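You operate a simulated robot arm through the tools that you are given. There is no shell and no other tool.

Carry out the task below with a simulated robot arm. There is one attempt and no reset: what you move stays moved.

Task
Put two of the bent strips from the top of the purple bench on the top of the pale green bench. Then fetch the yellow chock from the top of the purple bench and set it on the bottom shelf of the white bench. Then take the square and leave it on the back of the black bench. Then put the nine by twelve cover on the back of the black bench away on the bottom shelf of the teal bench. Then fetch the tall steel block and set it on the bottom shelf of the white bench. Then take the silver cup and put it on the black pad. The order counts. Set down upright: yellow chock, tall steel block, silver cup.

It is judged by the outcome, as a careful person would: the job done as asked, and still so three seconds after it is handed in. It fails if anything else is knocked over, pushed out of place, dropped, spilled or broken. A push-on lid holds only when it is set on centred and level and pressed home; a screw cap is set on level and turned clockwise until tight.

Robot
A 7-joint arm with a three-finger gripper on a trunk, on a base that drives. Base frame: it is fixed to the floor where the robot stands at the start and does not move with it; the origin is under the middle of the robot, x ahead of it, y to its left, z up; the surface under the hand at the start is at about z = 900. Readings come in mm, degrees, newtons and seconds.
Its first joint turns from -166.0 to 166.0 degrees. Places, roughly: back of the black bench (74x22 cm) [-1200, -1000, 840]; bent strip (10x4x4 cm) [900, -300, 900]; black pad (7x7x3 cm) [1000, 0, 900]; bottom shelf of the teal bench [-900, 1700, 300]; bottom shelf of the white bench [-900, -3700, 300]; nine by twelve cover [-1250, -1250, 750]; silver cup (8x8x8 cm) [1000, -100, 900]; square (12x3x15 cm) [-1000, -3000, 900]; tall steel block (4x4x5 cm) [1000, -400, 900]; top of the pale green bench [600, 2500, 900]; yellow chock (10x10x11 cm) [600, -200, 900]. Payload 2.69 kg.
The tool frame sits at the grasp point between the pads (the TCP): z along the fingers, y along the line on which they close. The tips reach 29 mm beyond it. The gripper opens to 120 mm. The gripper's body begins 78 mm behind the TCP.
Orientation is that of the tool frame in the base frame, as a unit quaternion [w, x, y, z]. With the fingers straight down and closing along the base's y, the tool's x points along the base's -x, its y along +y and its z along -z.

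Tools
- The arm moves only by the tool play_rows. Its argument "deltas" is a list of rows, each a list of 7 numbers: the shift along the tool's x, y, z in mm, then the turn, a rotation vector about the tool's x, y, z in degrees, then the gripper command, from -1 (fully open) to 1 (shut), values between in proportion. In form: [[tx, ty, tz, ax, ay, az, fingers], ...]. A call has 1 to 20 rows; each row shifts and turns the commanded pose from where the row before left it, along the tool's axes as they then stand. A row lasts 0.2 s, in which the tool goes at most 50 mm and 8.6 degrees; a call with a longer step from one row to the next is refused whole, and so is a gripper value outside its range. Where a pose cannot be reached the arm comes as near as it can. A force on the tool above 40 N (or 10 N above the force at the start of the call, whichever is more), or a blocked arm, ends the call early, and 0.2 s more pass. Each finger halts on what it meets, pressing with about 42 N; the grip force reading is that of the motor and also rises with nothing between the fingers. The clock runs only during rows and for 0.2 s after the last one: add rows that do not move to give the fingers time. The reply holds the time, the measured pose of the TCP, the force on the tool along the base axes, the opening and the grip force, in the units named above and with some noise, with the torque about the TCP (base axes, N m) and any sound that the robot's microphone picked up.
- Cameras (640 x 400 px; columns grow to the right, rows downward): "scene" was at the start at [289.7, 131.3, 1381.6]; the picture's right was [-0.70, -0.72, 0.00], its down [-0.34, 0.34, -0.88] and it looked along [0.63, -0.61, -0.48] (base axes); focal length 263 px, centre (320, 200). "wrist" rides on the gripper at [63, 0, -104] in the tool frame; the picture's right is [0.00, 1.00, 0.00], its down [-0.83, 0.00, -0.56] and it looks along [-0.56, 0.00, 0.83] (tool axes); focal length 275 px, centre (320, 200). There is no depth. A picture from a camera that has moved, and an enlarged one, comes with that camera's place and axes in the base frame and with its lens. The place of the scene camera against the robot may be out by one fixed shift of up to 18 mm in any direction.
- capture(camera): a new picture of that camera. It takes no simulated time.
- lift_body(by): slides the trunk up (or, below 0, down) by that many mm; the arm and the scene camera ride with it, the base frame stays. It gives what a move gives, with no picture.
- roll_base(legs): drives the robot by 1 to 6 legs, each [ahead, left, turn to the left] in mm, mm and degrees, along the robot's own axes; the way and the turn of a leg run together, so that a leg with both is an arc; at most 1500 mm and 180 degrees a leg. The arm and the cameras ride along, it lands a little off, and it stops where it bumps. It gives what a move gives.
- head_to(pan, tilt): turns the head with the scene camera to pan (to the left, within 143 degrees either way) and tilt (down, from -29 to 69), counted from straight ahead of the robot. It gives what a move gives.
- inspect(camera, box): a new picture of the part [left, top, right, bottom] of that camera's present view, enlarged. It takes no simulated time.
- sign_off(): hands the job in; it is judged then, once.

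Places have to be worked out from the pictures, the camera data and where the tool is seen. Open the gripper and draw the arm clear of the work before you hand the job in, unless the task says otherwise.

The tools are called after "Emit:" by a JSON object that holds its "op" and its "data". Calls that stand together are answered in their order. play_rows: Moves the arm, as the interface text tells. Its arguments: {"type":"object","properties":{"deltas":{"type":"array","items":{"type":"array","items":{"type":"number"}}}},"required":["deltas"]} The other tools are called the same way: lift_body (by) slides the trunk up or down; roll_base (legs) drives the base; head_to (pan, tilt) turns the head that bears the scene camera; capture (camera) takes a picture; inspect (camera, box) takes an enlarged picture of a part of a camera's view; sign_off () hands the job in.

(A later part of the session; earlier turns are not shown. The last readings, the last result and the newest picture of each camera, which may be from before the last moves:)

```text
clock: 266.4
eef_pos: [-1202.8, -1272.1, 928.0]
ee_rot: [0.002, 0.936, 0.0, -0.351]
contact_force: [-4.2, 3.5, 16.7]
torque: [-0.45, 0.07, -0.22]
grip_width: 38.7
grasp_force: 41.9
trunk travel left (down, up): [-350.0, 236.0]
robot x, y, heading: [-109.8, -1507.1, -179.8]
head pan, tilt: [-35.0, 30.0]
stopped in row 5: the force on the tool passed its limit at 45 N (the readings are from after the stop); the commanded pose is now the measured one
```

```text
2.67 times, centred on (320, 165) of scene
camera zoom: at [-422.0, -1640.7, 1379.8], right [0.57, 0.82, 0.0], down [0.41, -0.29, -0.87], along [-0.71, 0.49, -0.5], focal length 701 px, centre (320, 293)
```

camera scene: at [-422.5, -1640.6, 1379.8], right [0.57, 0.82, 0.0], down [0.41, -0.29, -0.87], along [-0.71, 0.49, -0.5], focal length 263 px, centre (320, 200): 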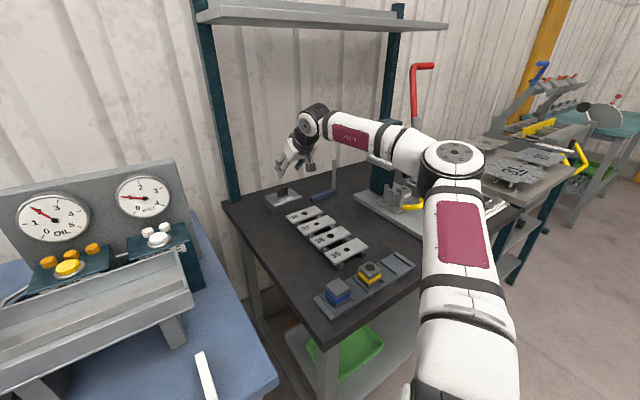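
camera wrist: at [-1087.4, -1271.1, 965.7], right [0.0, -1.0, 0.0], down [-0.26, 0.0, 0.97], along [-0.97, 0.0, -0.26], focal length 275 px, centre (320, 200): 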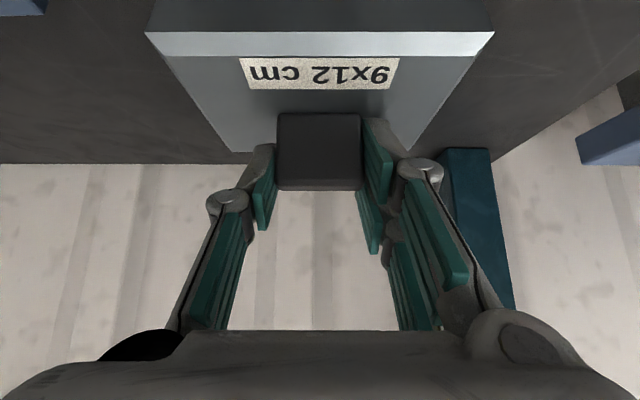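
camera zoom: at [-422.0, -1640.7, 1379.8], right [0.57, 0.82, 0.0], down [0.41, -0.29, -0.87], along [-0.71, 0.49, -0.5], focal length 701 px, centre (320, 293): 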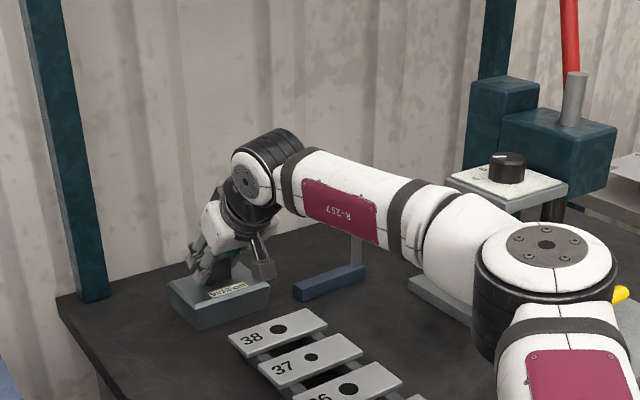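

The fingertips touched the cover's top (45 N) but the grip closed on the knob at 38.7 mm. I lift gently straight up and check that the cover comes along level.

Emit:
{"op": "play_rows", "data": {"deltas": [[-1.3, 0, -1.5, 0, 0, 0, 1], [-1.9, 0, -2.3, 0, 0, 0, 1], [-3.2, 0, -3.8, 0, 0, 0, 1], [-6.4, 0, -7.7, 0, 0, 0, 1], [-12.9, 0, -15.3, 0, 0, 0, 1], [0, 0, 0, 0, 0, 0, 1]]}}

Emit:
{"op": "capture", "data": {"camera": "wrist"}}

Emit:
{"op": "inspect", "data": {"camera": "scene", "box": [220, 90, 420, 240]}}

```text
clock: 267.8
eef_pos: [-1201.7, -1272.8, 964.2]
ee_rot: [0.002, 0.938, 0.001, -0.347]
contact_force: [-0.7, 1.2, -1.2]
torque: [-0.01, -0.02, -0.01]
grip_width: 38.8
grasp_force: 41.8
trunk travel left (down, up): [-350.0, 236.0]
robot x, y, heading: [-108.1, -1508.6, -179.7]
head pan, tilt: [-35.0, 30.0]
```

```text
taken
camera wrist: at [-1087.1, -1272.0, 1002.6], right [0.01, -1.0, 0.0], down [-0.27, 0.0, 0.96], along [-0.96, -0.01, -0.27], focal length 275 px, centre (320, 200)
```

wrist: 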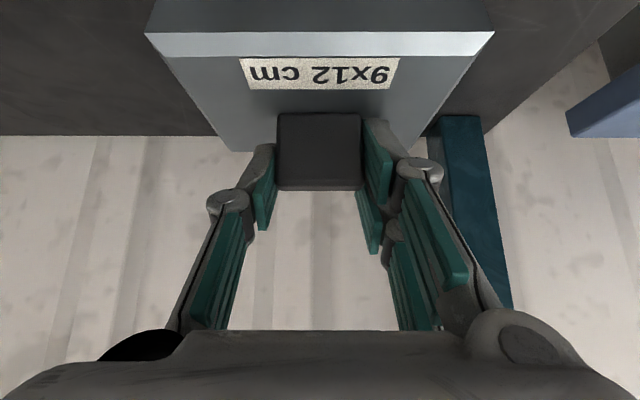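

```text
2.67 times, centred on (320, 165) of scene
camera zoom: at [-422.6, -1640.8, 1379.7], right [0.57, 0.82, 0.0], down [0.41, -0.29, -0.87], along [-0.71, 0.49, -0.5], focal length 701 px, centre (320, 293)
```

zoom: 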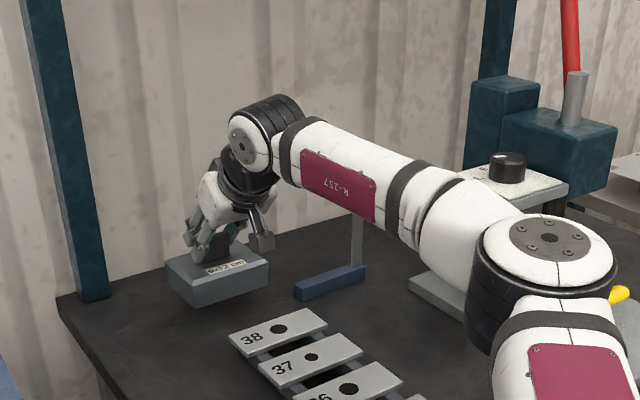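

The cover is lifted cleanly and level. I raise it further, retract the arm toward the robot, then back out to open floor.

Emit:
{"op": "play_rows", "data": {"deltas": [[-29, 0, -34.5, 0, 0, 0, 1], [-29, 0, -34.5, 0, 0, 0, 1], [36.8, 0, -30.9, 0, 0, 0, 1], [36.8, 0, -30.9, 0, 0, 0, 1], [36.8, 0, -30.9, 0, 0, 0, 1], [36.8, 0, -30.9, 0, 0, 0, 1], [36.8, 0, -30.9, 0, 0, 0, 1], [36.8, 0, -30.9, 0, 0, 0, 1], [36.8, 0, -30.9, 0, 0, 0, 1], [36.8, 0, -30.9, 0, 0, 0, 1], [36.8, 0, -30.9, 0, 0, 0, 1], [0, 0, 0, 0, 0, 0, 1]]}}

Emit:
{"op": "capture", "data": {"camera": "scene"}}

Emit:
{"op": "capture", "data": {"camera": "wrist"}}

```text
clock: 270.4
eef_pos: [-767.7, -1271.5, 1046.2]
ee_rot: [0.003, 0.937, 0.001, -0.348]
contact_force: [0.1, -0.3, -1.4]
torque: [0.03, -0.01, 0.01]
grip_width: 38.8
grasp_force: 41.5
trunk travel left (down, up): [-350.0, 236.0]
robot x, y, heading: [-109.3, -1504.8, -179.8]
head pan, tilt: [-35.0, 30.0]
```

```text
taken
camera scene: at [-422.6, -1640.8, 1379.7], right [0.57, 0.82, 0.0], down [0.41, -0.29, -0.87], along [-0.71, 0.49, -0.5], focal length 263 px, centre (320, 200)
```

scene: 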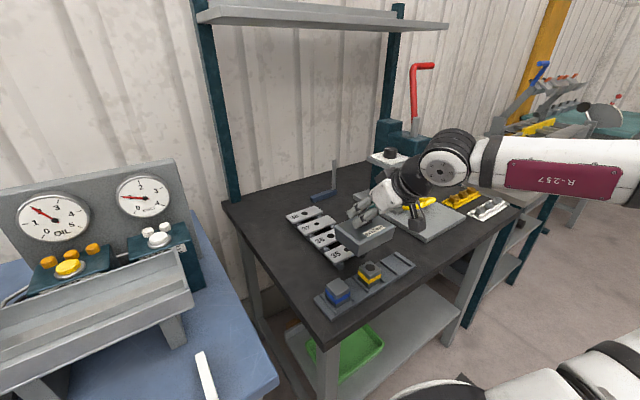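

```text
taken
camera wrist: at [-653.6, -1270.3, 1085.4], right [0.01, -1.0, 0.0], down [-0.27, 0.0, 0.96], along [-0.96, -0.01, -0.27], focal length 275 px, centre (320, 200)
```

wrist: 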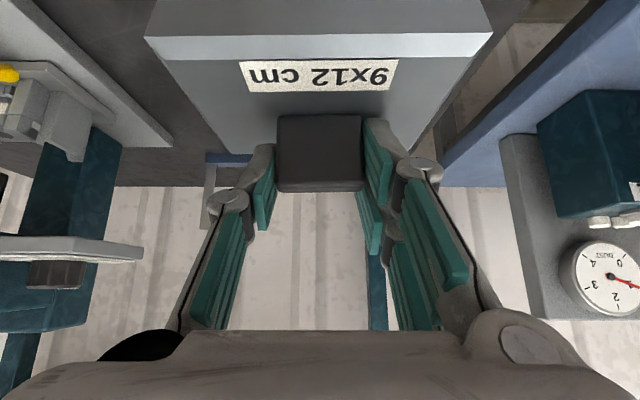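

Clear. I raise the arm 100 mm, back up to open floor and turn half around (left) so the arm faces the purple‑bench side for the trip north.

Emit:
{"op": "play_rows", "data": {"deltas": [[-21.4, 0, -25.5, 0, 0, 0, 1], [-21.4, 0, -25.5, 0, 0, 0, 1], [-21.4, 0, -25.5, 0, 0, 0, 1], [0, 0, 0, 0, 0, 0, 1]]}}

Emit:
{"op": "roll_base", "data": {"legs": [[-430, 0, 0], [0, 0, 179.8]]}}

```text
clock: 271.4
eef_pos: [-766.5, -1270.7, 1146.9]
ee_rot: [0.003, 0.937, 0.001, -0.348]
contact_force: [-0.2, 0.1, -1.8]
torque: [-0.02, -0.01, 0.0]
grip_width: 38.7
grasp_force: 42.7
trunk travel left (down, up): [-350.0, 236.0]
robot x, y, heading: [-104.0, -1503.6, -179.8]
head pan, tilt: [-35.0, 30.0]
```

```text
clock: 281.2
eef_pos: [964.5, -1785.5, 1147.4]
ee_rot: [0.348, 0.031, 0.937, -0.009]
contact_force: [-0.5, 0.0, -1.9]
torque: [0.01, -0.01, 0.0]
grip_width: 38.9
grasp_force: 41.7
trunk travel left (down, up): [-350.0, 236.0]
robot x, y, heading: [325.6, -1505.2, -3.9]
head pan, tilt: [-35.0, 30.0]
```

Heading is -3.9°, so I correct it, back to x≈10, then strafe left up the aisle in checked legs.

Emit:
{"op": "roll_base", "data": {"legs": [[0, 0, 3.9], [-312, 150, 0]]}}

```text
clock: 283.9
eef_pos: [668.8, -1592.7, 1147.3]
ee_rot: [0.347, 0.001, 0.938, 0.002]
contact_force: [0.6, 0.1, -1.5]
torque: [-0.03, -0.02, 0.0]
grip_width: 38.8
grasp_force: 42.2
trunk travel left (down, up): [-350.0, 236.0]
robot x, y, heading: [11.3, -1353.8, 0.1]
head pan, tilt: [-35.0, 30.0]
```

Good: (11,-1354), heading 0. Strafe left 900.

Emit:
{"op": "roll_base", "data": {"legs": [[0, 900, 0]]}}

```text
clock: 288.6
eef_pos: [667.3, -693.9, 1148.1]
ee_rot: [0.348, -0.003, 0.937, 0.003]
contact_force: [0.1, 0.6, -1.4]
torque: [-0.04, 0.02, 0.0]
grip_width: 39.1
grasp_force: 41.9
trunk travel left (down, up): [-350.0, 236.0]
robot x, y, heading: [7.9, -458.4, 0.2]
head pan, tilt: [-35.0, 30.0]
```

Emit:
{"op": "roll_base", "data": {"legs": [[0, 900, -0.2]]}}

```text
clock: 293.4
eef_pos: [664.8, 202.7, 1146.8]
ee_rot: [0.348, 0.005, 0.937, 0.0]
contact_force: [-0.4, 0.5, -2.6]
torque: [0.02, 0.04, -0.02]
grip_width: 38.9
grasp_force: 42.2
trunk travel left (down, up): [-350.0, 236.0]
robot x, y, heading: [10.1, 442.6, -0.3]
head pan, tilt: [-35.0, 30.0]
```

On course. I finish the strafe to y≈1540, move ahead 250 into the open area and turn right 180° to face the teal bench.

Emit:
{"op": "roll_base", "data": {"legs": [[0, 1090, 0.3], [250, 0, 0], [0, 0, -180]]}}

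Emit:
{"op": "head_to", "data": {"pan": 0, "tilt": 35}}

Emit:
{"op": "capture", "data": {"camera": "scene"}}

```text
clock: 307.8
eef_pos: [-376.2, 1785.3, 1147.1]
ee_rot: [-0.005, 0.937, -0.02, -0.348]
contact_force: [0.7, 0.2, -1.2]
torque: [0.03, -0.01, 0.0]
grip_width: 39.4
grasp_force: 42.3
trunk travel left (down, up): [-350.0, 236.0]
robot x, y, heading: [271.2, 1522.2, 177.8]
head pan, tilt: [-35.0, 30.0]
```

```text
clock: 308.8
eef_pos: [-375.9, 1786.2, 1147.4]
ee_rot: [-0.005, 0.937, -0.02, -0.347]
contact_force: [0.6, 1.1, -1.7]
torque: [-0.04, -0.03, 0.01]
grip_width: 39.2
grasp_force: 41.7
trunk travel left (down, up): [-350.0, 236.0]
robot x, y, heading: [272.4, 1524.9, 177.8]
head pan, tilt: [0.0, 35.0]
```

```text
taken
camera scene: at [-64.8, 1349.9, 1372.0], right [0.04, 1.0, 0.0], down [0.57, -0.02, -0.82], along [-0.82, 0.03, -0.57], focal length 263 px, centre (320, 200)
```

scene: 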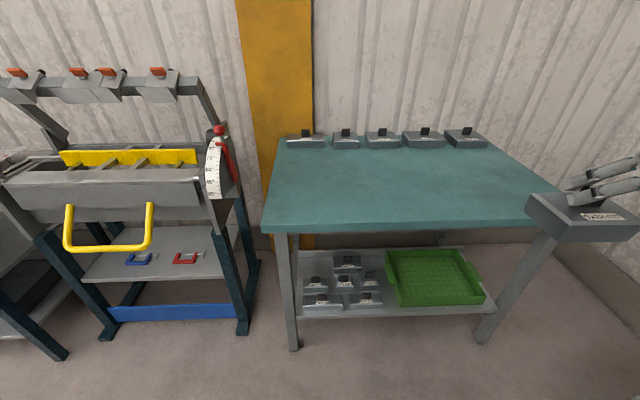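

Emit:
{"op": "inspect", "data": {"camera": "scene", "box": [260, 220, 520, 360]}}

Emit:
{"op": "inspect", "data": {"camera": "scene", "box": [260, 110, 520, 240]}}

```text
2.46 times, centred on (390, 290) of scene
camera zoom: at [-64.8, 1349.9, 1372.0], right [0.04, 1.0, 0.0], down [0.57, -0.02, -0.82], along [-0.82, 0.03, -0.57], focal length 647 px, centre (148, -22)
```

zoom: 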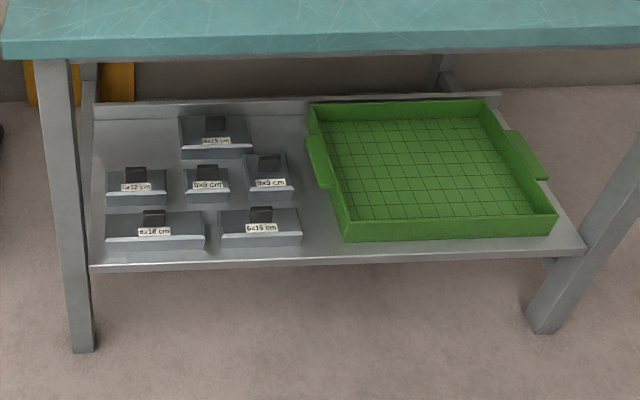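

```text
2.46 times, centred on (390, 175) of scene
camera zoom: at [-64.8, 1349.9, 1372.0], right [0.04, 1.0, 0.0], down [0.57, -0.02, -0.82], along [-0.82, 0.03, -0.57], focal length 647 px, centre (148, 262)
```

zoom: 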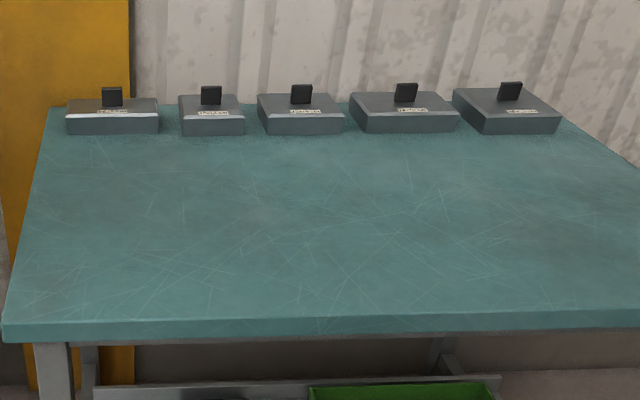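

The teal shelf holds six covers (6x18, 6x15, 6x12, 8x9, 9x9, 6x13) and a tray; the free slot is the back‑left corner behind the 6x12 (about y 1290–1440). To reach that deep I need a flatter hand with the camera on top, so I'll set the cover on the teal top first and regrasp. First I line the robot up at y≈1345, heading 180.

Emit:
{"op": "roll_base", "data": {"legs": [[0, 0, 2.2], [0, 178, 0]]}}

Emit:
{"op": "capture", "data": {"camera": "scene"}}

Emit:
{"op": "capture", "data": {"camera": "wrist"}}

```text
clock: 310.7
eef_pos: [-387.0, 1581.8, 1148.2]
ee_rot: [0.002, 0.937, -0.001, -0.348]
contact_force: [0.2, -1.0, -1.5]
torque: [0.01, -0.02, 0.04]
grip_width: 39.4
grasp_force: 42.0
trunk travel left (down, up): [-350.0, 236.0]
robot x, y, heading: [268.1, 1342.2, -179.9]
head pan, tilt: [0.0, 35.0]
```

```text
taken
camera scene: at [-57.6, 1158.4, 1372.0], right [0.0, 1.0, 0.0], down [0.57, 0.0, -0.82], along [-0.82, 0.0, -0.57], focal length 263 px, centre (320, 200)
```

scene: 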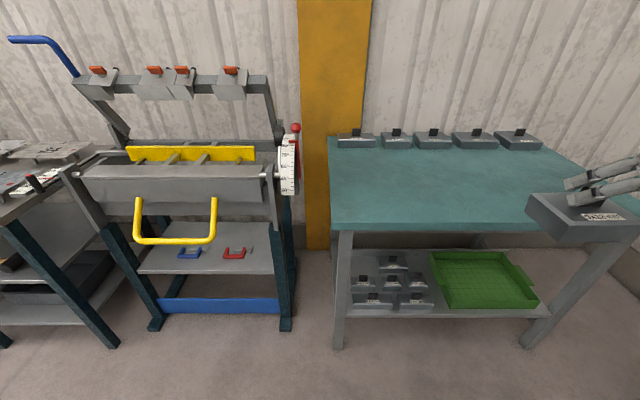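

```text
taken
camera wrist: at [-271.7, 1582.7, 1186.4], right [0.0, -1.0, 0.0], down [-0.27, 0.0, 0.96], along [-0.96, 0.0, -0.27], focal length 275 px, centre (320, 200)
```

wrist: 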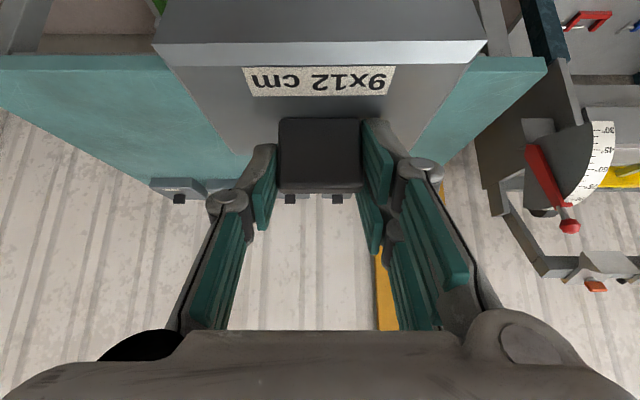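

I now carry the cover over the front part of the teal top, to about (-775,1420), z 1000.

Emit:
{"op": "play_rows", "data": {"deltas": [[-19.8, 16.2, 36.5, 0, 0, 0, 1], [-19.8, 16.2, 36.5, 0, 0, 0, 1], [-19.8, 16.2, 36.5, 0, 0, 0, 1], [-19.8, 16.2, 36.5, 0, 0, 0, 1], [-19.8, 16.2, 36.5, 0, 0, 0, 1], [-19.8, 16.2, 36.5, 0, 0, 0, 1], [-19.8, 16.2, 36.5, 0, 0, 0, 1], [-19.8, 16.2, 36.5, 0, 0, 0, 1], [-19.8, 16.2, 36.5, 0, 0, 0, 1], [-19.8, 16.2, 36.5, 0, 0, 0, 1], [0, 0, 0, 0, 0, 0, 1]]}}

Emit:
{"op": "capture", "data": {"camera": "scene"}}

Emit:
{"op": "capture", "data": {"camera": "wrist"}}

```text
clock: 313.1
eef_pos: [-777.3, 1421.1, 1000.5]
ee_rot: [0.001, 0.937, -0.001, -0.348]
contact_force: [0.9, 0.4, -1.8]
torque: [-0.01, -0.05, 0.01]
grip_width: 39.5
grasp_force: 41.7
trunk travel left (down, up): [-350.0, 236.0]
robot x, y, heading: [272.4, 1342.2, -180.0]
head pan, tilt: [0.0, 35.0]
```

```text
taken
camera scene: at [-57.6, 1158.3, 1372.0], right [0.0, 1.0, 0.0], down [0.57, 0.0, -0.82], along [-0.82, 0.0, -0.57], focal length 263 px, centre (320, 200)
```

scene: 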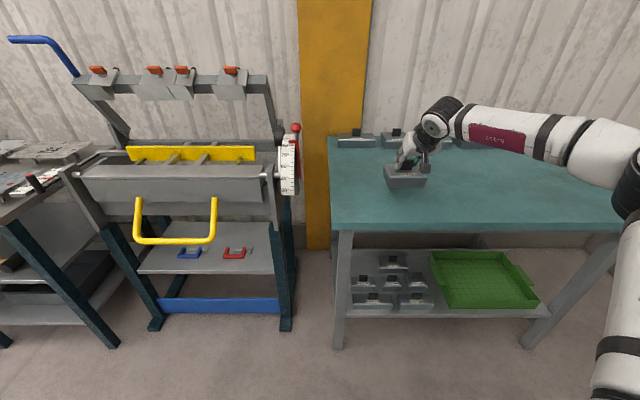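

```text
taken
camera wrist: at [-662.1, 1422.0, 1039.8], right [0.0, -1.0, 0.0], down [-0.27, 0.0, 0.96], along [-0.96, 0.0, -0.27], focal length 275 px, centre (320, 200)
```

wrist: 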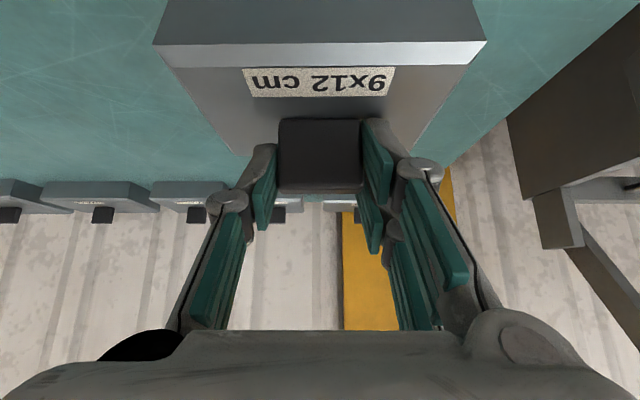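

I lower 60 mm, then creep for contact with the teal top.

Emit:
{"op": "play_rows", "data": {"deltas": [[19.5, 0, 22.8, 0, 0, 0, 1], [16.3, 0, 19, 0, 0, 0, 1], [3.3, 0, 3.8, 0, 0, 0, 1], [0, 0, 0, 0, 0, 0, 1]]}}

Emit:
{"op": "capture", "data": {"camera": "wrist"}}

```text
clock: 314.1
eef_pos: [-775.6, 1420.5, 940.3]
ee_rot: [0.002, 0.938, 0.0, -0.347]
contact_force: [-0.7, -0.3, -1.5]
torque: [-0.01, 0.0, -0.03]
grip_width: 39.4
grasp_force: 42.1
trunk travel left (down, up): [-350.0, 236.0]
robot x, y, heading: [273.6, 1340.5, -179.9]
head pan, tilt: [0.0, 35.0]
```

```text
taken
camera wrist: at [-660.4, 1421.1, 979.3], right [0.0, -1.0, 0.0], down [-0.27, 0.0, 0.96], along [-0.96, 0.0, -0.27], focal length 275 px, centre (320, 200)
```

wrist: 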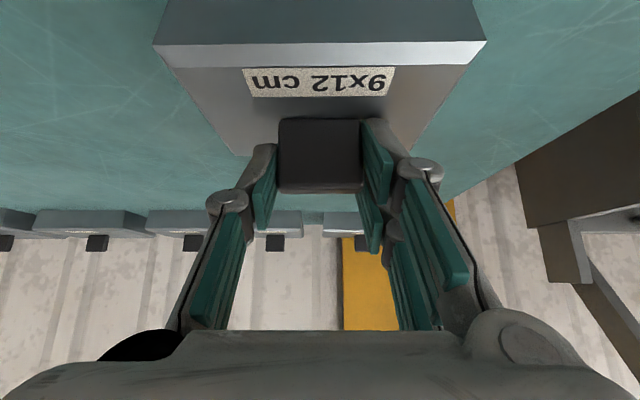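

Emit:
{"op": "play_rows", "data": {"deltas": [[1.95, 0, 2.3, 0, 0, 0, 1], [1.95, 0, 2.3, 0, 0, 0, 1], [1.3, 0, 1.5, 0, 0, 0, 1], [0, 0, 0, 0, 0, 0, 1]]}}

```text
clock: 315.1
eef_pos: [-774.5, 1420.8, 931.5]
ee_rot: [0.002, 0.938, 0.0, -0.347]
contact_force: [0.1, 0.3, -1.1]
torque: [-0.02, -0.03, -0.02]
grip_width: 39.1
grasp_force: 42.3
trunk travel left (down, up): [-350.0, 236.0]
robot x, y, heading: [270.0, 1346.9, -179.9]
head pan, tilt: [0.0, 35.0]
```

Still free at 931.5; continuing in small steps.

Emit:
{"op": "play_rows", "data": {"deltas": [[1.0, 0, 1.15, 0, 0, 0, 1], [1.0, 0, 1.15, 0, 0, 0, 1], [1.0, 0, 1.15, 0, 0, 0, 1], [0, 0, 0, 0, 0, 0, 1]]}}

```text
clock: 316.1
eef_pos: [-774.1, 1419.9, 927.4]
ee_rot: [0.003, 0.938, 0.0, -0.347]
contact_force: [0.4, 1.0, 0.8]
torque: [-0.12, 0.11, -0.01]
grip_width: 39.3
grasp_force: 42.2
trunk travel left (down, up): [-350.0, 236.0]
robot x, y, heading: [269.5, 1346.8, -179.7]
head pan, tilt: [0.0, 35.0]
```

Contact is starting at 927.4 (teal top ≈ z 840). I press 1.5 mm more, then open and withdraw along the tool axis.

Emit:
{"op": "play_rows", "data": {"deltas": [[1.0, 0, 1.15, 0, 0, 0, 1], [0, 0, 0, 0, 0, 0, 1], [0, 0, 0, 0, 0, 0, 0.2], [0, 0, 0, 0, 0, 0, -0.05], [0, 0, 0, 0, 0, 0, -0.05], [0, 0, -10, 0, 0, 0, -0.05], [0, 0, -25, 0, 0, 0, -0.05], [0, 0, -35, 0, 0, 0, -0.05], [0, 0, -40, 0, 0, 0, -0.05], [0, 0, -40, 0, 0, 0, -0.05], [0, 0, 0, 0, 0, 0, -0.05]]}}

Emit:
{"op": "capture", "data": {"camera": "wrist"}}

Emit:
{"op": "capture", "data": {"camera": "scene"}}

```text
clock: 318.5
eef_pos: [-675.1, 1418.9, 1041.9]
ee_rot: [0.002, 0.937, -0.001, -0.348]
contact_force: [-0.2, 0.0, 0.2]
torque: [0.01, -0.02, -0.03]
grip_width: 63.0
grasp_force: 0.0
trunk travel left (down, up): [-350.0, 236.0]
robot x, y, heading: [272.5, 1342.2, -180.0]
head pan, tilt: [0.0, 35.0]
```

```text
taken
camera wrist: at [-560.7, 1420.2, 1080.9], right [0.0, -1.0, 0.0], down [-0.27, 0.0, 0.96], along [-0.96, 0.0, -0.27], focal length 275 px, centre (320, 200)
```

wrist: 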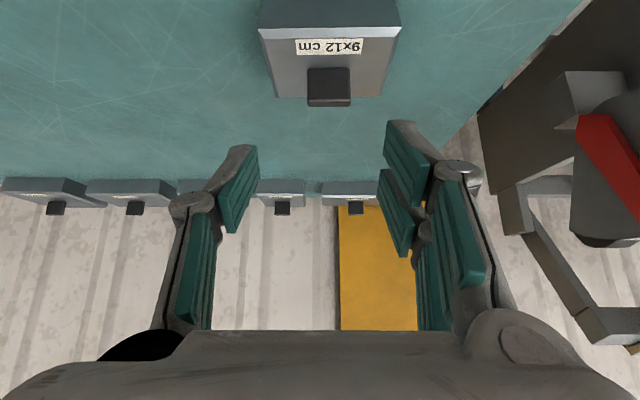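

```text
taken
camera scene: at [-57.7, 1158.4, 1371.9], right [0.0, 1.0, 0.0], down [0.57, 0.0, -0.82], along [-0.82, 0.0, -0.57], focal length 263 px, centre (320, 200)
```

scene: 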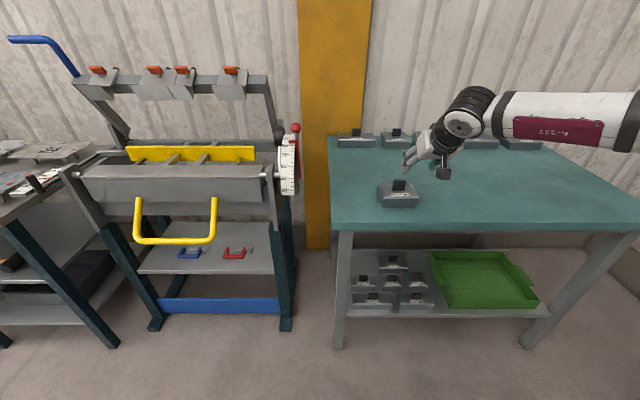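

The cover rests on the teal top. Now I test flipping the hand 180° about its own axis (camera to the top side), turning in the negative direction.

Emit:
{"op": "play_rows", "data": {"deltas": [[0, 0, -40, 0, 0, 0, -0.05], [0, 0, 0, 0, 0, -8.5, -0.05], [0, 0, 0, 0, 0, -8.5, -0.05], [0, 0, 0, 0, 0, -8.5, -0.05], [0, 0, 0, 0, 0, -8.5, -0.05], [0, 0, 0, 0, 0, -8.5, -0.05], [0, 0, 0, 0, 0, -8.5, -0.05], [0, 0, 0, 0, 0, -8.5, -0.05], [0, 0, 0, 0, 0, -8.5, -0.05], [0, 0, 0, 0, 0, -8.5, -0.05], [0, 0, 0, 0, 0, -8.5, -0.05], [0, 0, 0, 0, 0, 0, -0.05]]}}

Emit:
{"op": "capture", "data": {"camera": "scene"}}

```text
clock: 321.1
eef_pos: [-650.2, 1419.9, 1070.7]
ee_rot: [-0.124, 0.874, 0.339, -0.325]
contact_force: [0.3, -0.4, 0.1]
torque: [0.02, 0.0, -0.01]
grip_width: 62.9
grasp_force: 0.1
out of reach, approached as far as the arm can: row 7, 8, 9, 10, 11
trunk travel left (down, up): [-350.0, 236.0]
robot x, y, heading: [274.2, 1346.5, -180.0]
head pan, tilt: [0.0, 35.0]
```

```text
taken
camera scene: at [-57.6, 1158.4, 1372.0], right [0.0, 1.0, 0.0], down [0.57, 0.0, -0.82], along [-0.82, 0.0, -0.57], focal length 263 px, centre (320, 200)
```

scene: 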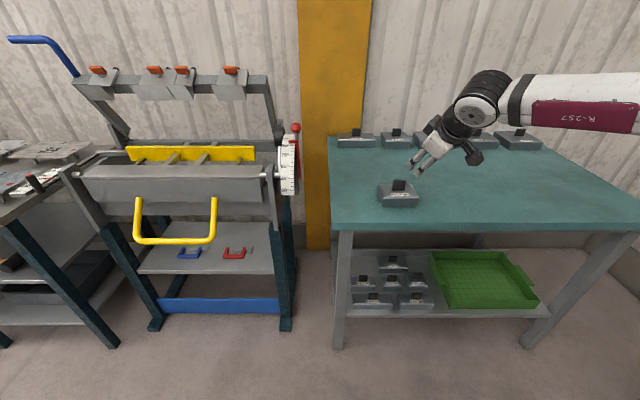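

The negative direction stops at -42°, so the wrist has its range on the positive side. I rotate back and on through +180°.

Emit:
{"op": "play_rows", "data": {"deltas": [[0, 0, 0, 0, 0, 8.24, -0.05], [0, 0, 0, 0, 0, 8.24, -0.05], [0, 0, 0, 0, 0, 8.24, -0.05], [0, 0, 0, 0, 0, 8.24, -0.05], [0, 0, 0, 0, 0, 8.24, -0.05], [0, 0, 0, 0, 0, 8.24, -0.05], [0, 0, 0, 0, 0, 8.24, -0.05], [0, 0, 0, 0, 0, 8.24, -0.05], [0, 0, 0, 0, 0, 8.24, -0.05], [0, 0, 0, 0, 0, 8.24, -0.05], [0, 0, 0, 0, 0, 8.24, -0.05], [0, 0, 0, 0, 0, 8.24, -0.05], [0, 0, 0, 0, 0, 8.24, -0.05], [0, 0, 0, 0, 0, 8.24, -0.05], [0, 0, 0, 0, 0, 8.24, -0.05]]}}

Emit:
{"op": "play_rows", "data": {"deltas": [[0, 0, 0, 0, 0, 8.24, -0.05], [0, 0, 0, 0, 0, 8.24, -0.05], [0, 0, 0, 0, 0, 8.24, -0.05], [0, 0, 0, 0, 0, 8.24, -0.05], [0, 0, 0, 0, 0, 8.24, -0.05], [0, 0, 0, 0, 0, 8.24, -0.05], [0, 0, 0, 0, 0, 8.24, -0.05], [0, 0, 0, 0, 0, 8.24, -0.05], [0, 0, 0, 0, 0, 8.24, -0.05], [0, 0, 0, 0, 0, 8.24, -0.05], [0, 0, 0, 0, 0, 8.24, -0.05], [0, 0, 0, 0, 0, 8.24, -0.05], [0, 0, 0, 0, 0, 0, -0.05]]}}

Emit:
{"op": "capture", "data": {"camera": "scene"}}

Emit:
{"op": "capture", "data": {"camera": "wrist"}}

```text
clock: 324.3
eef_pos: [-650.3, 1421.0, 1070.4]
ee_rot: [0.227, 0.712, -0.61, -0.264]
contact_force: [0.1, -0.1, -0.1]
torque: [-0.01, 0.0, 0.03]
grip_width: 62.9
grasp_force: 0.1
trunk travel left (down, up): [-350.0, 236.0]
robot x, y, heading: [270.7, 1343.3, -179.9]
head pan, tilt: [0.0, 35.0]
```

```text
clock: 327.1
eef_pos: [-650.6, 1419.0, 1069.2]
ee_rot: [-0.348, 0.002, 0.937, -0.001]
contact_force: [0.6, -0.6, 0.2]
torque: [0.01, 0.03, -0.01]
grip_width: 62.9
grasp_force: 0.1
trunk travel left (down, up): [-350.0, 236.0]
robot x, y, heading: [272.7, 1340.6, -180.0]
head pan, tilt: [0.0, 35.0]
```

```text
taken
camera scene: at [-57.6, 1158.4, 1372.0], right [0.0, 1.0, 0.0], down [0.57, 0.0, -0.82], along [-0.82, 0.0, -0.57], focal length 263 px, centre (320, 200)
```

scene: 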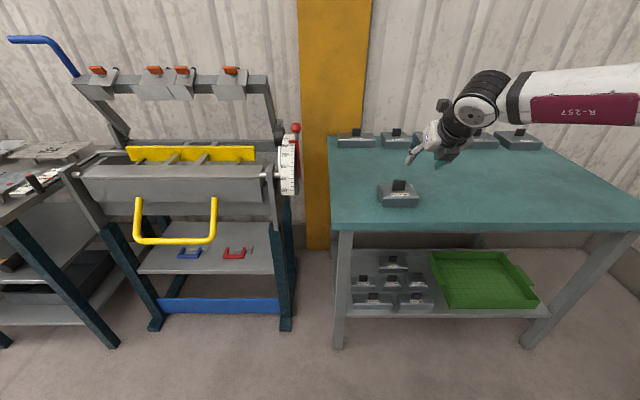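

```text
taken
camera wrist: at [-631.7, 1420.3, 1191.5], right [0.0, 1.0, 0.0], down [0.99, 0.0, -0.12], along [-0.12, 0.0, -0.99], focal length 275 px, centre (320, 200)
```

wrist: 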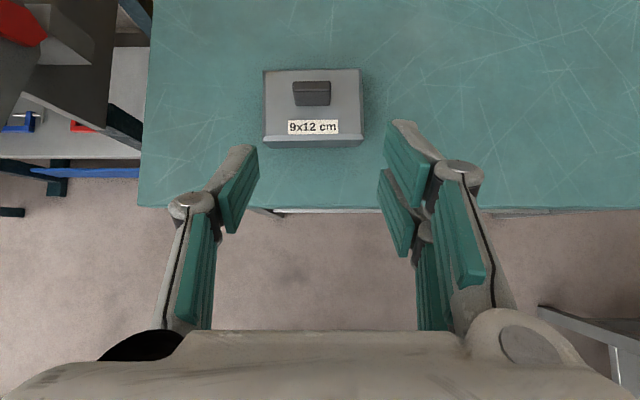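

Flip succeeded; the camera now sits on top and shows the cover (knob at about (-781,1411)). I tilt the hand to ~60° from vertical and go to a pre‑grasp point behind the knob.

Emit:
{"op": "play_rows", "data": {"deltas": [[0, 0, 0, 0, 6.45, 0, -0.05], [0, 0, 0, 0, 6.45, 0, -0.05], [0, 0, 0, 0, 6.45, 0, -0.05], [-21.7, -2.5, 34.5, 0, 0, 0, -0.05], [-21.7, -2.5, 34.5, 0, 0, 0, -0.05], [-21.7, -2.5, 34.5, 0, 0, 0, -0.05], [0, 0, 0, 0, 0, 0, -0.05]]}}

Emit:
{"op": "capture", "data": {"camera": "scene"}}

Emit:
{"op": "capture", "data": {"camera": "wrist"}}

```text
clock: 328.7
eef_pos: [-708.7, 1412.7, 961.8]
ee_rot: [-0.501, 0.001, 0.865, -0.001]
contact_force: [-0.4, -1.3, 0.2]
torque: [0.02, -0.03, -0.02]
grip_width: 63.0
grasp_force: 0.0
trunk travel left (down, up): [-350.0, 236.0]
robot x, y, heading: [272.7, 1340.4, -180.0]
head pan, tilt: [0.0, 35.0]
```

```text
taken
camera scene: at [-57.5, 1158.4, 1372.0], right [0.0, 1.0, 0.0], down [0.57, 0.0, -0.82], along [-0.82, 0.0, -0.57], focal length 263 px, centre (320, 200)
```

scene: 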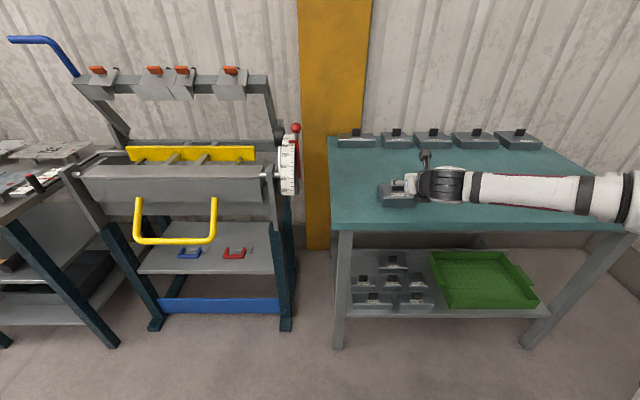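

```text
taken
camera wrist: at [-650.9, 1413.1, 1070.3], right [0.0, 1.0, 0.0], down [0.9, 0.0, -0.44], along [-0.44, 0.0, -0.9], focal length 275 px, centre (320, 200)
```

wrist: 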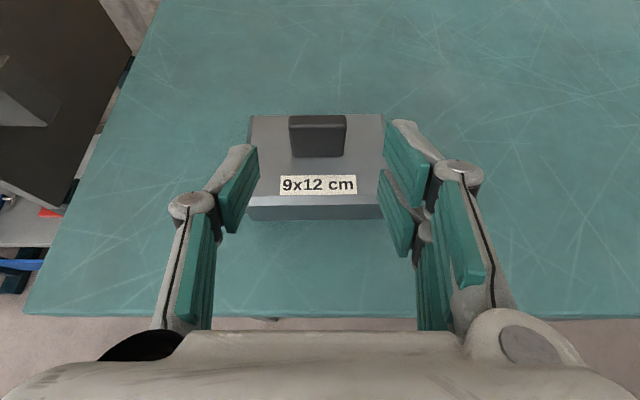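

Knob is nearly centred. I slide forward along the tool axis toward it, 60 mm first.

Emit:
{"op": "play_rows", "data": {"deltas": [[0, -1.7, 20, 0, 0, 0, -0.05], [0, 0, 20, 0, 0, 0, -0.05], [0, 0, 15, 0, 0, 0, -0.05], [0, 0, 5, 0, 0, 0, -0.05], [0, 0, 0, 0, 0, 0, -0.05]]}}

Emit:
{"op": "capture", "data": {"camera": "wrist"}}

Emit:
{"op": "inspect", "data": {"camera": "scene", "box": [340, 130, 500, 250]}}

```text
clock: 329.9
eef_pos: [-760.4, 1409.2, 932.3]
ee_rot: [-0.501, 0.002, 0.866, -0.002]
contact_force: [0.1, -0.3, -0.2]
torque: [0.01, -0.05, -0.01]
grip_width: 63.0
grasp_force: 0.1
trunk travel left (down, up): [-350.0, 236.0]
robot x, y, heading: [269.5, 1343.1, -180.2]
head pan, tilt: [0.0, 35.0]
```

```text
taken
camera wrist: at [-703.8, 1410.6, 1041.0], right [0.0, 1.0, 0.0], down [0.9, 0.0, -0.44], along [-0.44, 0.0, -0.9], focal length 275 px, centre (320, 200)
```

wrist: 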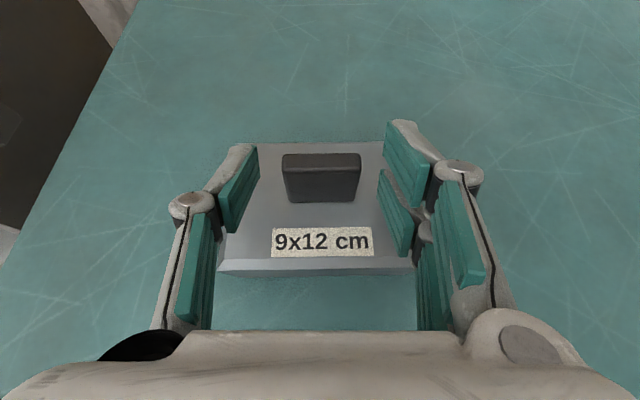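

```text
3.33 times, centred on (420, 190) of scene
camera zoom: at [-57.6, 1158.4, 1372.0], right [0.0, 1.0, 0.0], down [0.57, 0.0, -0.82], along [-0.82, 0.0, -0.57], focal length 876 px, centre (-13, 233)
```

zoom: 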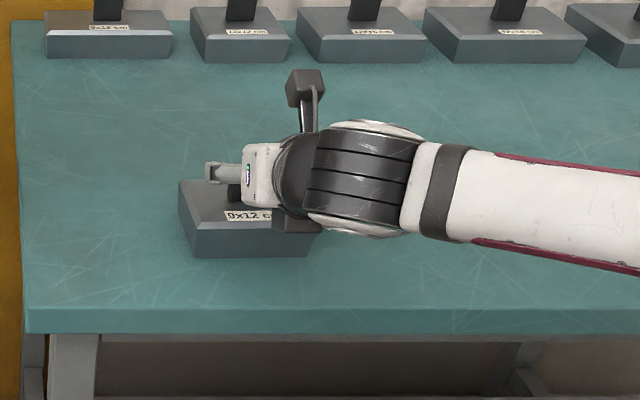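

Approach looks good. I advance the last 8 mm, watching force, then close.

Emit:
{"op": "play_rows", "data": {"deltas": [[0, 0, 4, 0, 0, 0, -0.05], [0, 0, 4, 0, 0, 0, -0.05], [0, 0, 0, 0, 0, 0, -0.05]]}}

Emit:
{"op": "capture", "data": {"camera": "wrist"}}

```text
clock: 330.7
eef_pos: [-767.6, 1410.1, 928.4]
ee_rot: [-0.5, 0.001, 0.866, -0.001]
contact_force: [-0.1, 1.4, -0.4]
torque: [0.02, 0.01, -0.03]
grip_width: 63.3
grasp_force: 0.0
trunk travel left (down, up): [-350.0, 236.0]
robot x, y, heading: [272.8, 1343.9, -180.4]
head pan, tilt: [0.0, 35.0]
```

```text
taken
camera wrist: at [-709.7, 1410.3, 1036.1], right [0.0, 1.0, 0.0], down [0.9, 0.0, -0.44], along [-0.44, 0.0, -0.9], focal length 275 px, centre (320, 200)
```

wrist: 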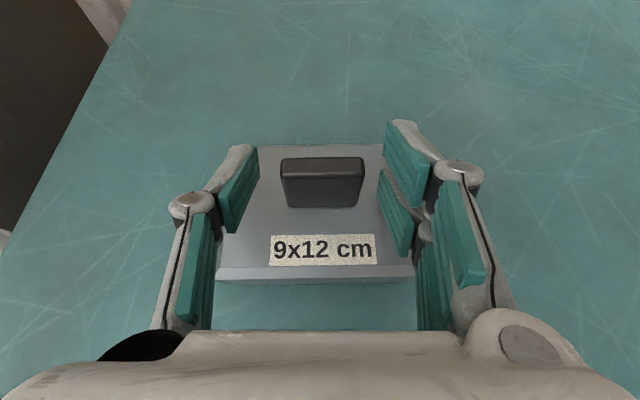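

No contact yet and the knob is in the jaws. I drop 2 mm and close.

Emit:
{"op": "play_rows", "data": {"deltas": [[-1.7, 0, 1, 0, 0, 0, -0.05], [0, 0, 0, 0, 0, 0, 0.15], [0, 0, 0, 0, 0, 0, 0.3], [0, 0, 0, 0, 0, 0, 0.6], [0, 0, 0, 0, 0, 0, 1], [0, 0, 0, 0, 0, 0, 1]]}}

Emit:
{"op": "capture", "data": {"camera": "wrist"}}

```text
clock: 332.1
eef_pos: [-767.5, 1409.6, 927.1]
ee_rot: [-0.501, 0.001, 0.865, -0.001]
contact_force: [-0.1, 0.5, 1.9]
torque: [0.18, 0.03, 0.09]
grip_width: 39.1
grasp_force: 41.9
trunk travel left (down, up): [-350.0, 236.0]
robot x, y, heading: [269.9, 1343.0, -180.3]
head pan, tilt: [0.0, 35.0]
```

```text
taken
camera wrist: at [-709.3, 1410.5, 1034.0], right [0.0, 1.0, 0.0], down [0.9, 0.0, -0.44], along [-0.44, 0.0, -0.9], focal length 275 px, centre (320, 200)
```

wrist: 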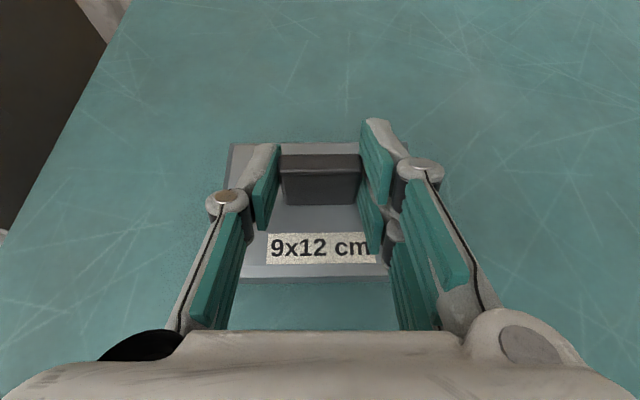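

Gripped at 39 mm. I lift straight up gently and check the cover.

Emit:
{"op": "play_rows", "data": {"deltas": [[2.6, 0, -1.5, 0, 0, 0, 1], [4.3, 0, -2.5, 0, 0, 0, 1], [8.7, 0, -5, 0, 0, 0, 1], [21.6, 0, -12.5, 0, 0, 0, 1], [30, 0, -17.3, 0, 0, 0, 1], [0, 0, 0, 0, 0, 0, 1]]}}

Emit:
{"op": "capture", "data": {"camera": "wrist"}}

Emit:
{"op": "inspect", "data": {"camera": "scene", "box": [340, 110, 500, 230]}}

```text
clock: 333.5
eef_pos: [-767.6, 1410.3, 1003.5]
ee_rot: [-0.501, 0.001, 0.865, -0.002]
contact_force: [0.3, 0.3, -1.2]
torque: [0.02, -0.03, 0.05]
grip_width: 39.1
grasp_force: 42.0
trunk travel left (down, up): [-350.0, 236.0]
robot x, y, heading: [271.5, 1342.8, -180.0]
head pan, tilt: [0.0, 35.0]
```

```text
taken
camera wrist: at [-710.4, 1410.3, 1111.2], right [0.0, 1.0, 0.0], down [0.9, 0.0, -0.44], along [-0.44, 0.0, -0.9], focal length 275 px, centre (320, 200)
```

wrist: 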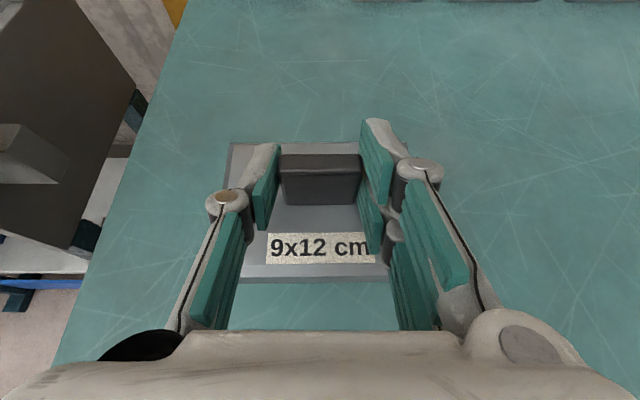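

```text
3.33 times, centred on (420, 170) of scene
camera zoom: at [-57.7, 1158.4, 1371.9], right [0.0, 1.0, 0.0], down [0.57, 0.0, -0.82], along [-0.82, 0.0, -0.57], focal length 876 px, centre (-13, 300)
```

zoom: 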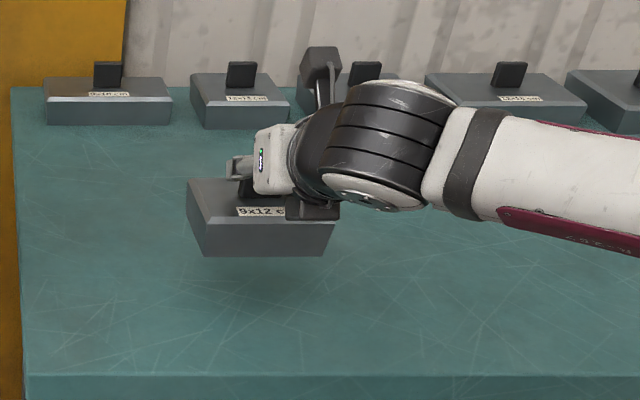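

The cover hangs level from the new grip. I back the robot 450 mm out and then lower the trunk fully.

Emit:
{"op": "roll_base", "data": {"legs": [[-450, 0, 0]]}}

Emit:
{"op": "lift_body", "data": {"by": -200}}

Emit:
{"op": "lift_body", "data": {"by": -145}}

Emit:
{"op": "capture", "data": {"camera": "scene"}}

```text
clock: 336.2
eef_pos: [-314.9, 1410.3, 1003.8]
ee_rot: [-0.5, 0.001, 0.866, -0.002]
contact_force: [0.6, -0.6, -2.3]
torque: [0.03, 0.0, 0.03]
grip_width: 39.4
grasp_force: 42.4
trunk travel left (down, up): [-350.0, 236.0]
robot x, y, heading: [728.2, 1341.9, 180.0]
head pan, tilt: [0.0, 35.0]
```

```text
clock: 338.4
eef_pos: [-315.8, 1411.9, 803.0]
ee_rot: [-0.5, 0.001, 0.866, -0.001]
contact_force: [-0.6, 0.3, -2.5]
torque: [0.01, -0.03, 0.02]
grip_width: 39.2
grasp_force: 42.0
trunk travel left (down, up): [-150.0, 436.0]
robot x, y, heading: [723.8, 1339.4, 179.7]
head pan, tilt: [0.0, 35.0]
```

```text
clock: 340.1
eef_pos: [-316.9, 1410.2, 659.5]
ee_rot: [-0.5, 0.002, 0.866, -0.001]
contact_force: [-0.1, 0.2, -2.2]
torque: [0.02, -0.02, 0.02]
grip_width: 39.1
grasp_force: 42.1
trunk travel left (down, up): [-5.0, 581.0]
robot x, y, heading: [722.2, 1343.0, 180.0]
head pan, tilt: [0.0, 35.0]
```

```text
taken
camera scene: at [329.9, 1158.6, 1027.6], right [0.0, 1.0, 0.0], down [0.57, 0.0, -0.82], along [-0.82, 0.0, -0.57], focal length 263 px, centre (320, 200)
```

scene: 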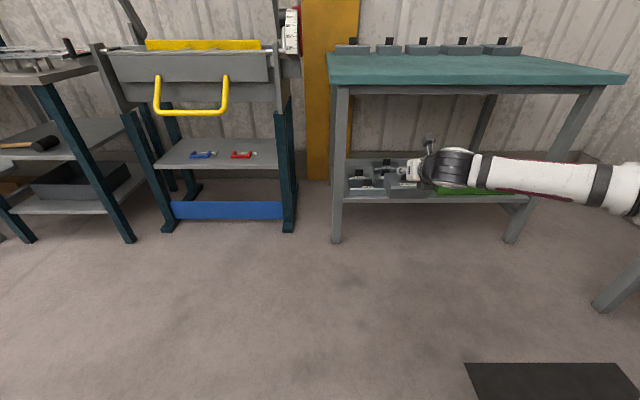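

Trunk is down. I lower the arm toward z≈500 and extend forward ~110 mm while still outside the bench.

Emit:
{"op": "play_rows", "data": {"deltas": [[-11.2, 0, 31.6, 0, 0, 0, 1], [-11.2, 0, 31.6, 0, 0, 0, 1], [-11.2, 0, 31.6, 0, 0, 0, 1], [-30, 0, 17.5, 0, 0, 0, 1], [-30, 0, 17.5, 0, 0, 0, 1], [0, 0, 0, 0, 0, 0, 1]]}}

Emit:
{"op": "capture", "data": {"camera": "scene"}}

Emit:
{"op": "capture", "data": {"camera": "wrist"}}

```text
clock: 341.5
eef_pos: [-383.7, 1410.4, 514.1]
ee_rot: [-0.501, 0.001, 0.865, -0.002]
contact_force: [0.0, -0.1, -1.2]
torque: [-0.01, -0.03, 0.01]
grip_width: 38.9
grasp_force: 42.3
trunk travel left (down, up): [-5.0, 581.0]
robot x, y, heading: [725.7, 1342.2, 180.0]
head pan, tilt: [0.0, 35.0]
```

```text
taken
camera scene: at [329.9, 1158.6, 1027.6], right [0.0, 1.0, 0.0], down [0.57, 0.0, -0.82], along [-0.82, 0.0, -0.57], focal length 263 px, centre (320, 200)
```

scene: 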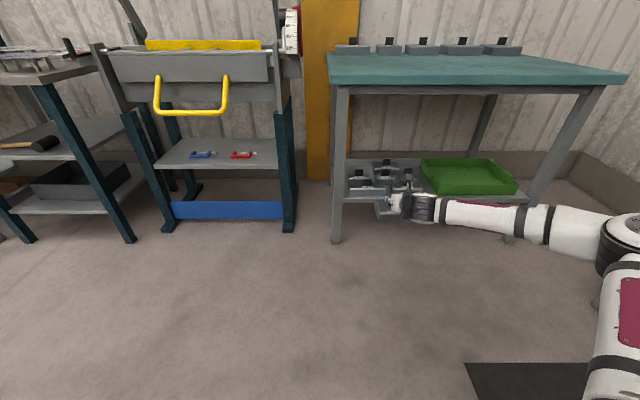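

```text
taken
camera wrist: at [-326.2, 1410.6, 620.9], right [0.0, 1.0, 0.0], down [0.9, 0.0, -0.44], along [-0.44, 0.0, -0.9], focal length 275 px, centre (320, 200)
```

wrist: 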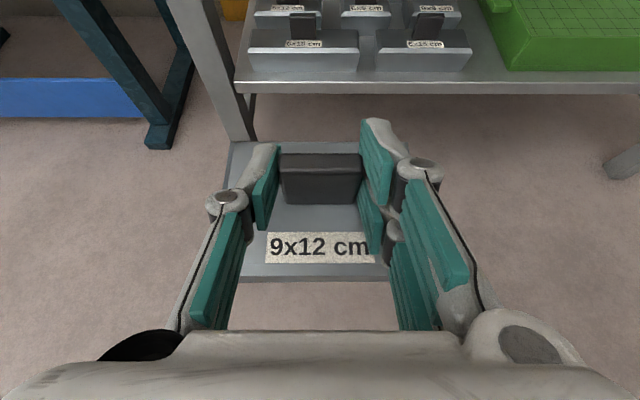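

The wrist view shows the shelf and its covers clearly. I zoom in on it to measure the free slot.

Emit:
{"op": "inspect", "data": {"camera": "wrist", "box": [150, 0, 500, 150]}}

Emit:
{"op": "inspect", "data": {"camera": "scene", "box": [320, 130, 540, 250]}}

```text
1.83 times, centred on (325, 75) of wrist
camera zoom: at [-326.2, 1410.6, 620.9], right [0.0, 1.0, 0.0], down [0.9, 0.0, -0.44], along [-0.44, 0.0, -0.9], focal length 503 px, centre (311, 429)
```

zoom: 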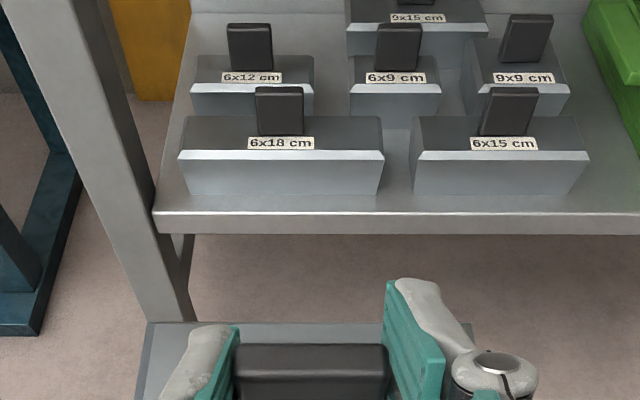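

```text
2.91 times, centred on (430, 190) of scene
camera zoom: at [329.9, 1158.6, 1027.6], right [0.0, 1.0, 0.0], down [0.57, 0.0, -0.82], along [-0.82, 0.0, -0.57], focal length 765 px, centre (0, 229)
```

zoom: 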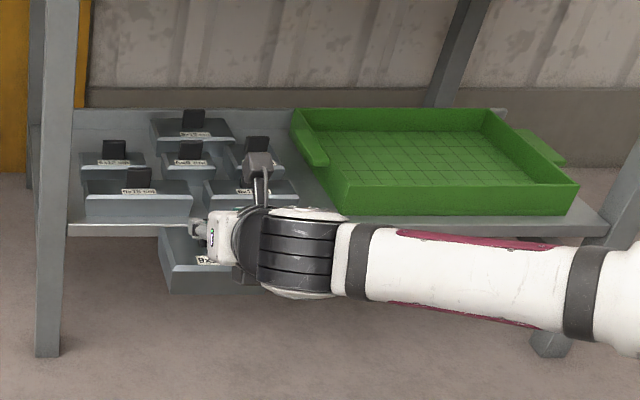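

Labels show the grid: the slot beside "9x15" and behind "6x12" is the vacant 9x12 slot, centred about (-965,1357). I shift the base 53 mm left to line up (TCP y→1357).

Emit:
{"op": "roll_base", "data": {"legs": [[0, 53, 0]]}}

Emit:
{"op": "roll_base", "data": {"legs": [[250, 0, 0]]}}

Emit:
{"op": "capture", "data": {"camera": "wrist"}}

Emit:
{"op": "capture", "data": {"camera": "scene"}}

```text
clock: 342.4
eef_pos: [-384.1, 1356.3, 513.3]
ee_rot: [-0.5, 0.002, 0.866, -0.001]
contact_force: [-0.8, 0.7, -1.7]
torque: [0.02, -0.01, 0.01]
grip_width: 39.3
grasp_force: 41.9
trunk travel left (down, up): [-5.0, 581.0]
robot x, y, heading: [721.5, 1288.4, 179.9]
head pan, tilt: [0.0, 35.0]
```

```text
clock: 344.2
eef_pos: [-635.3, 1357.1, 512.8]
ee_rot: [-0.5, 0.001, 0.866, -0.001]
contact_force: [0.0, 0.4, -1.4]
torque: [0.02, -0.02, 0.0]
grip_width: 39.2
grasp_force: 41.7
trunk travel left (down, up): [-5.0, 581.0]
robot x, y, heading: [469.9, 1292.4, 180.2]
head pan, tilt: [0.0, 35.0]
```

```text
taken
camera wrist: at [-578.4, 1356.8, 621.1], right [0.0, 1.0, 0.0], down [0.9, 0.0, -0.44], along [-0.44, 0.0, -0.9], focal length 275 px, centre (320, 200)
```

wrist: 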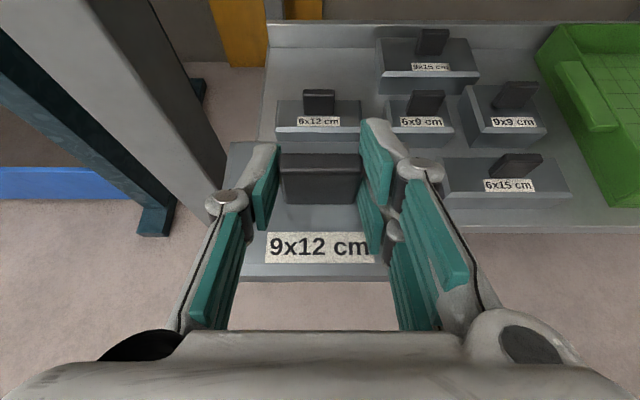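

```text
taken
camera scene: at [77.7, 1105.2, 1027.6], right [0.0, 1.0, 0.0], down [0.57, 0.0, -0.82], along [-0.82, 0.0, -0.57], focal length 263 px, centre (320, 200)
```

scene: 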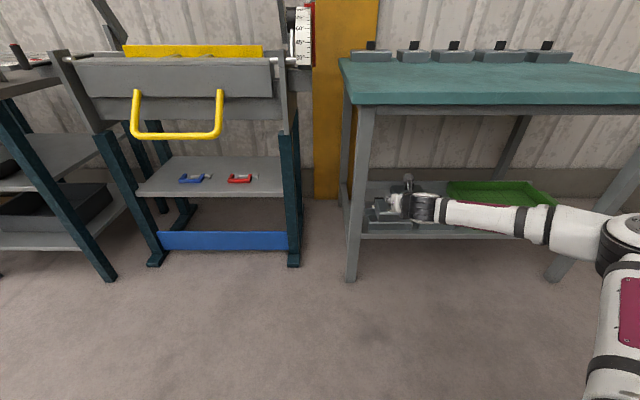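

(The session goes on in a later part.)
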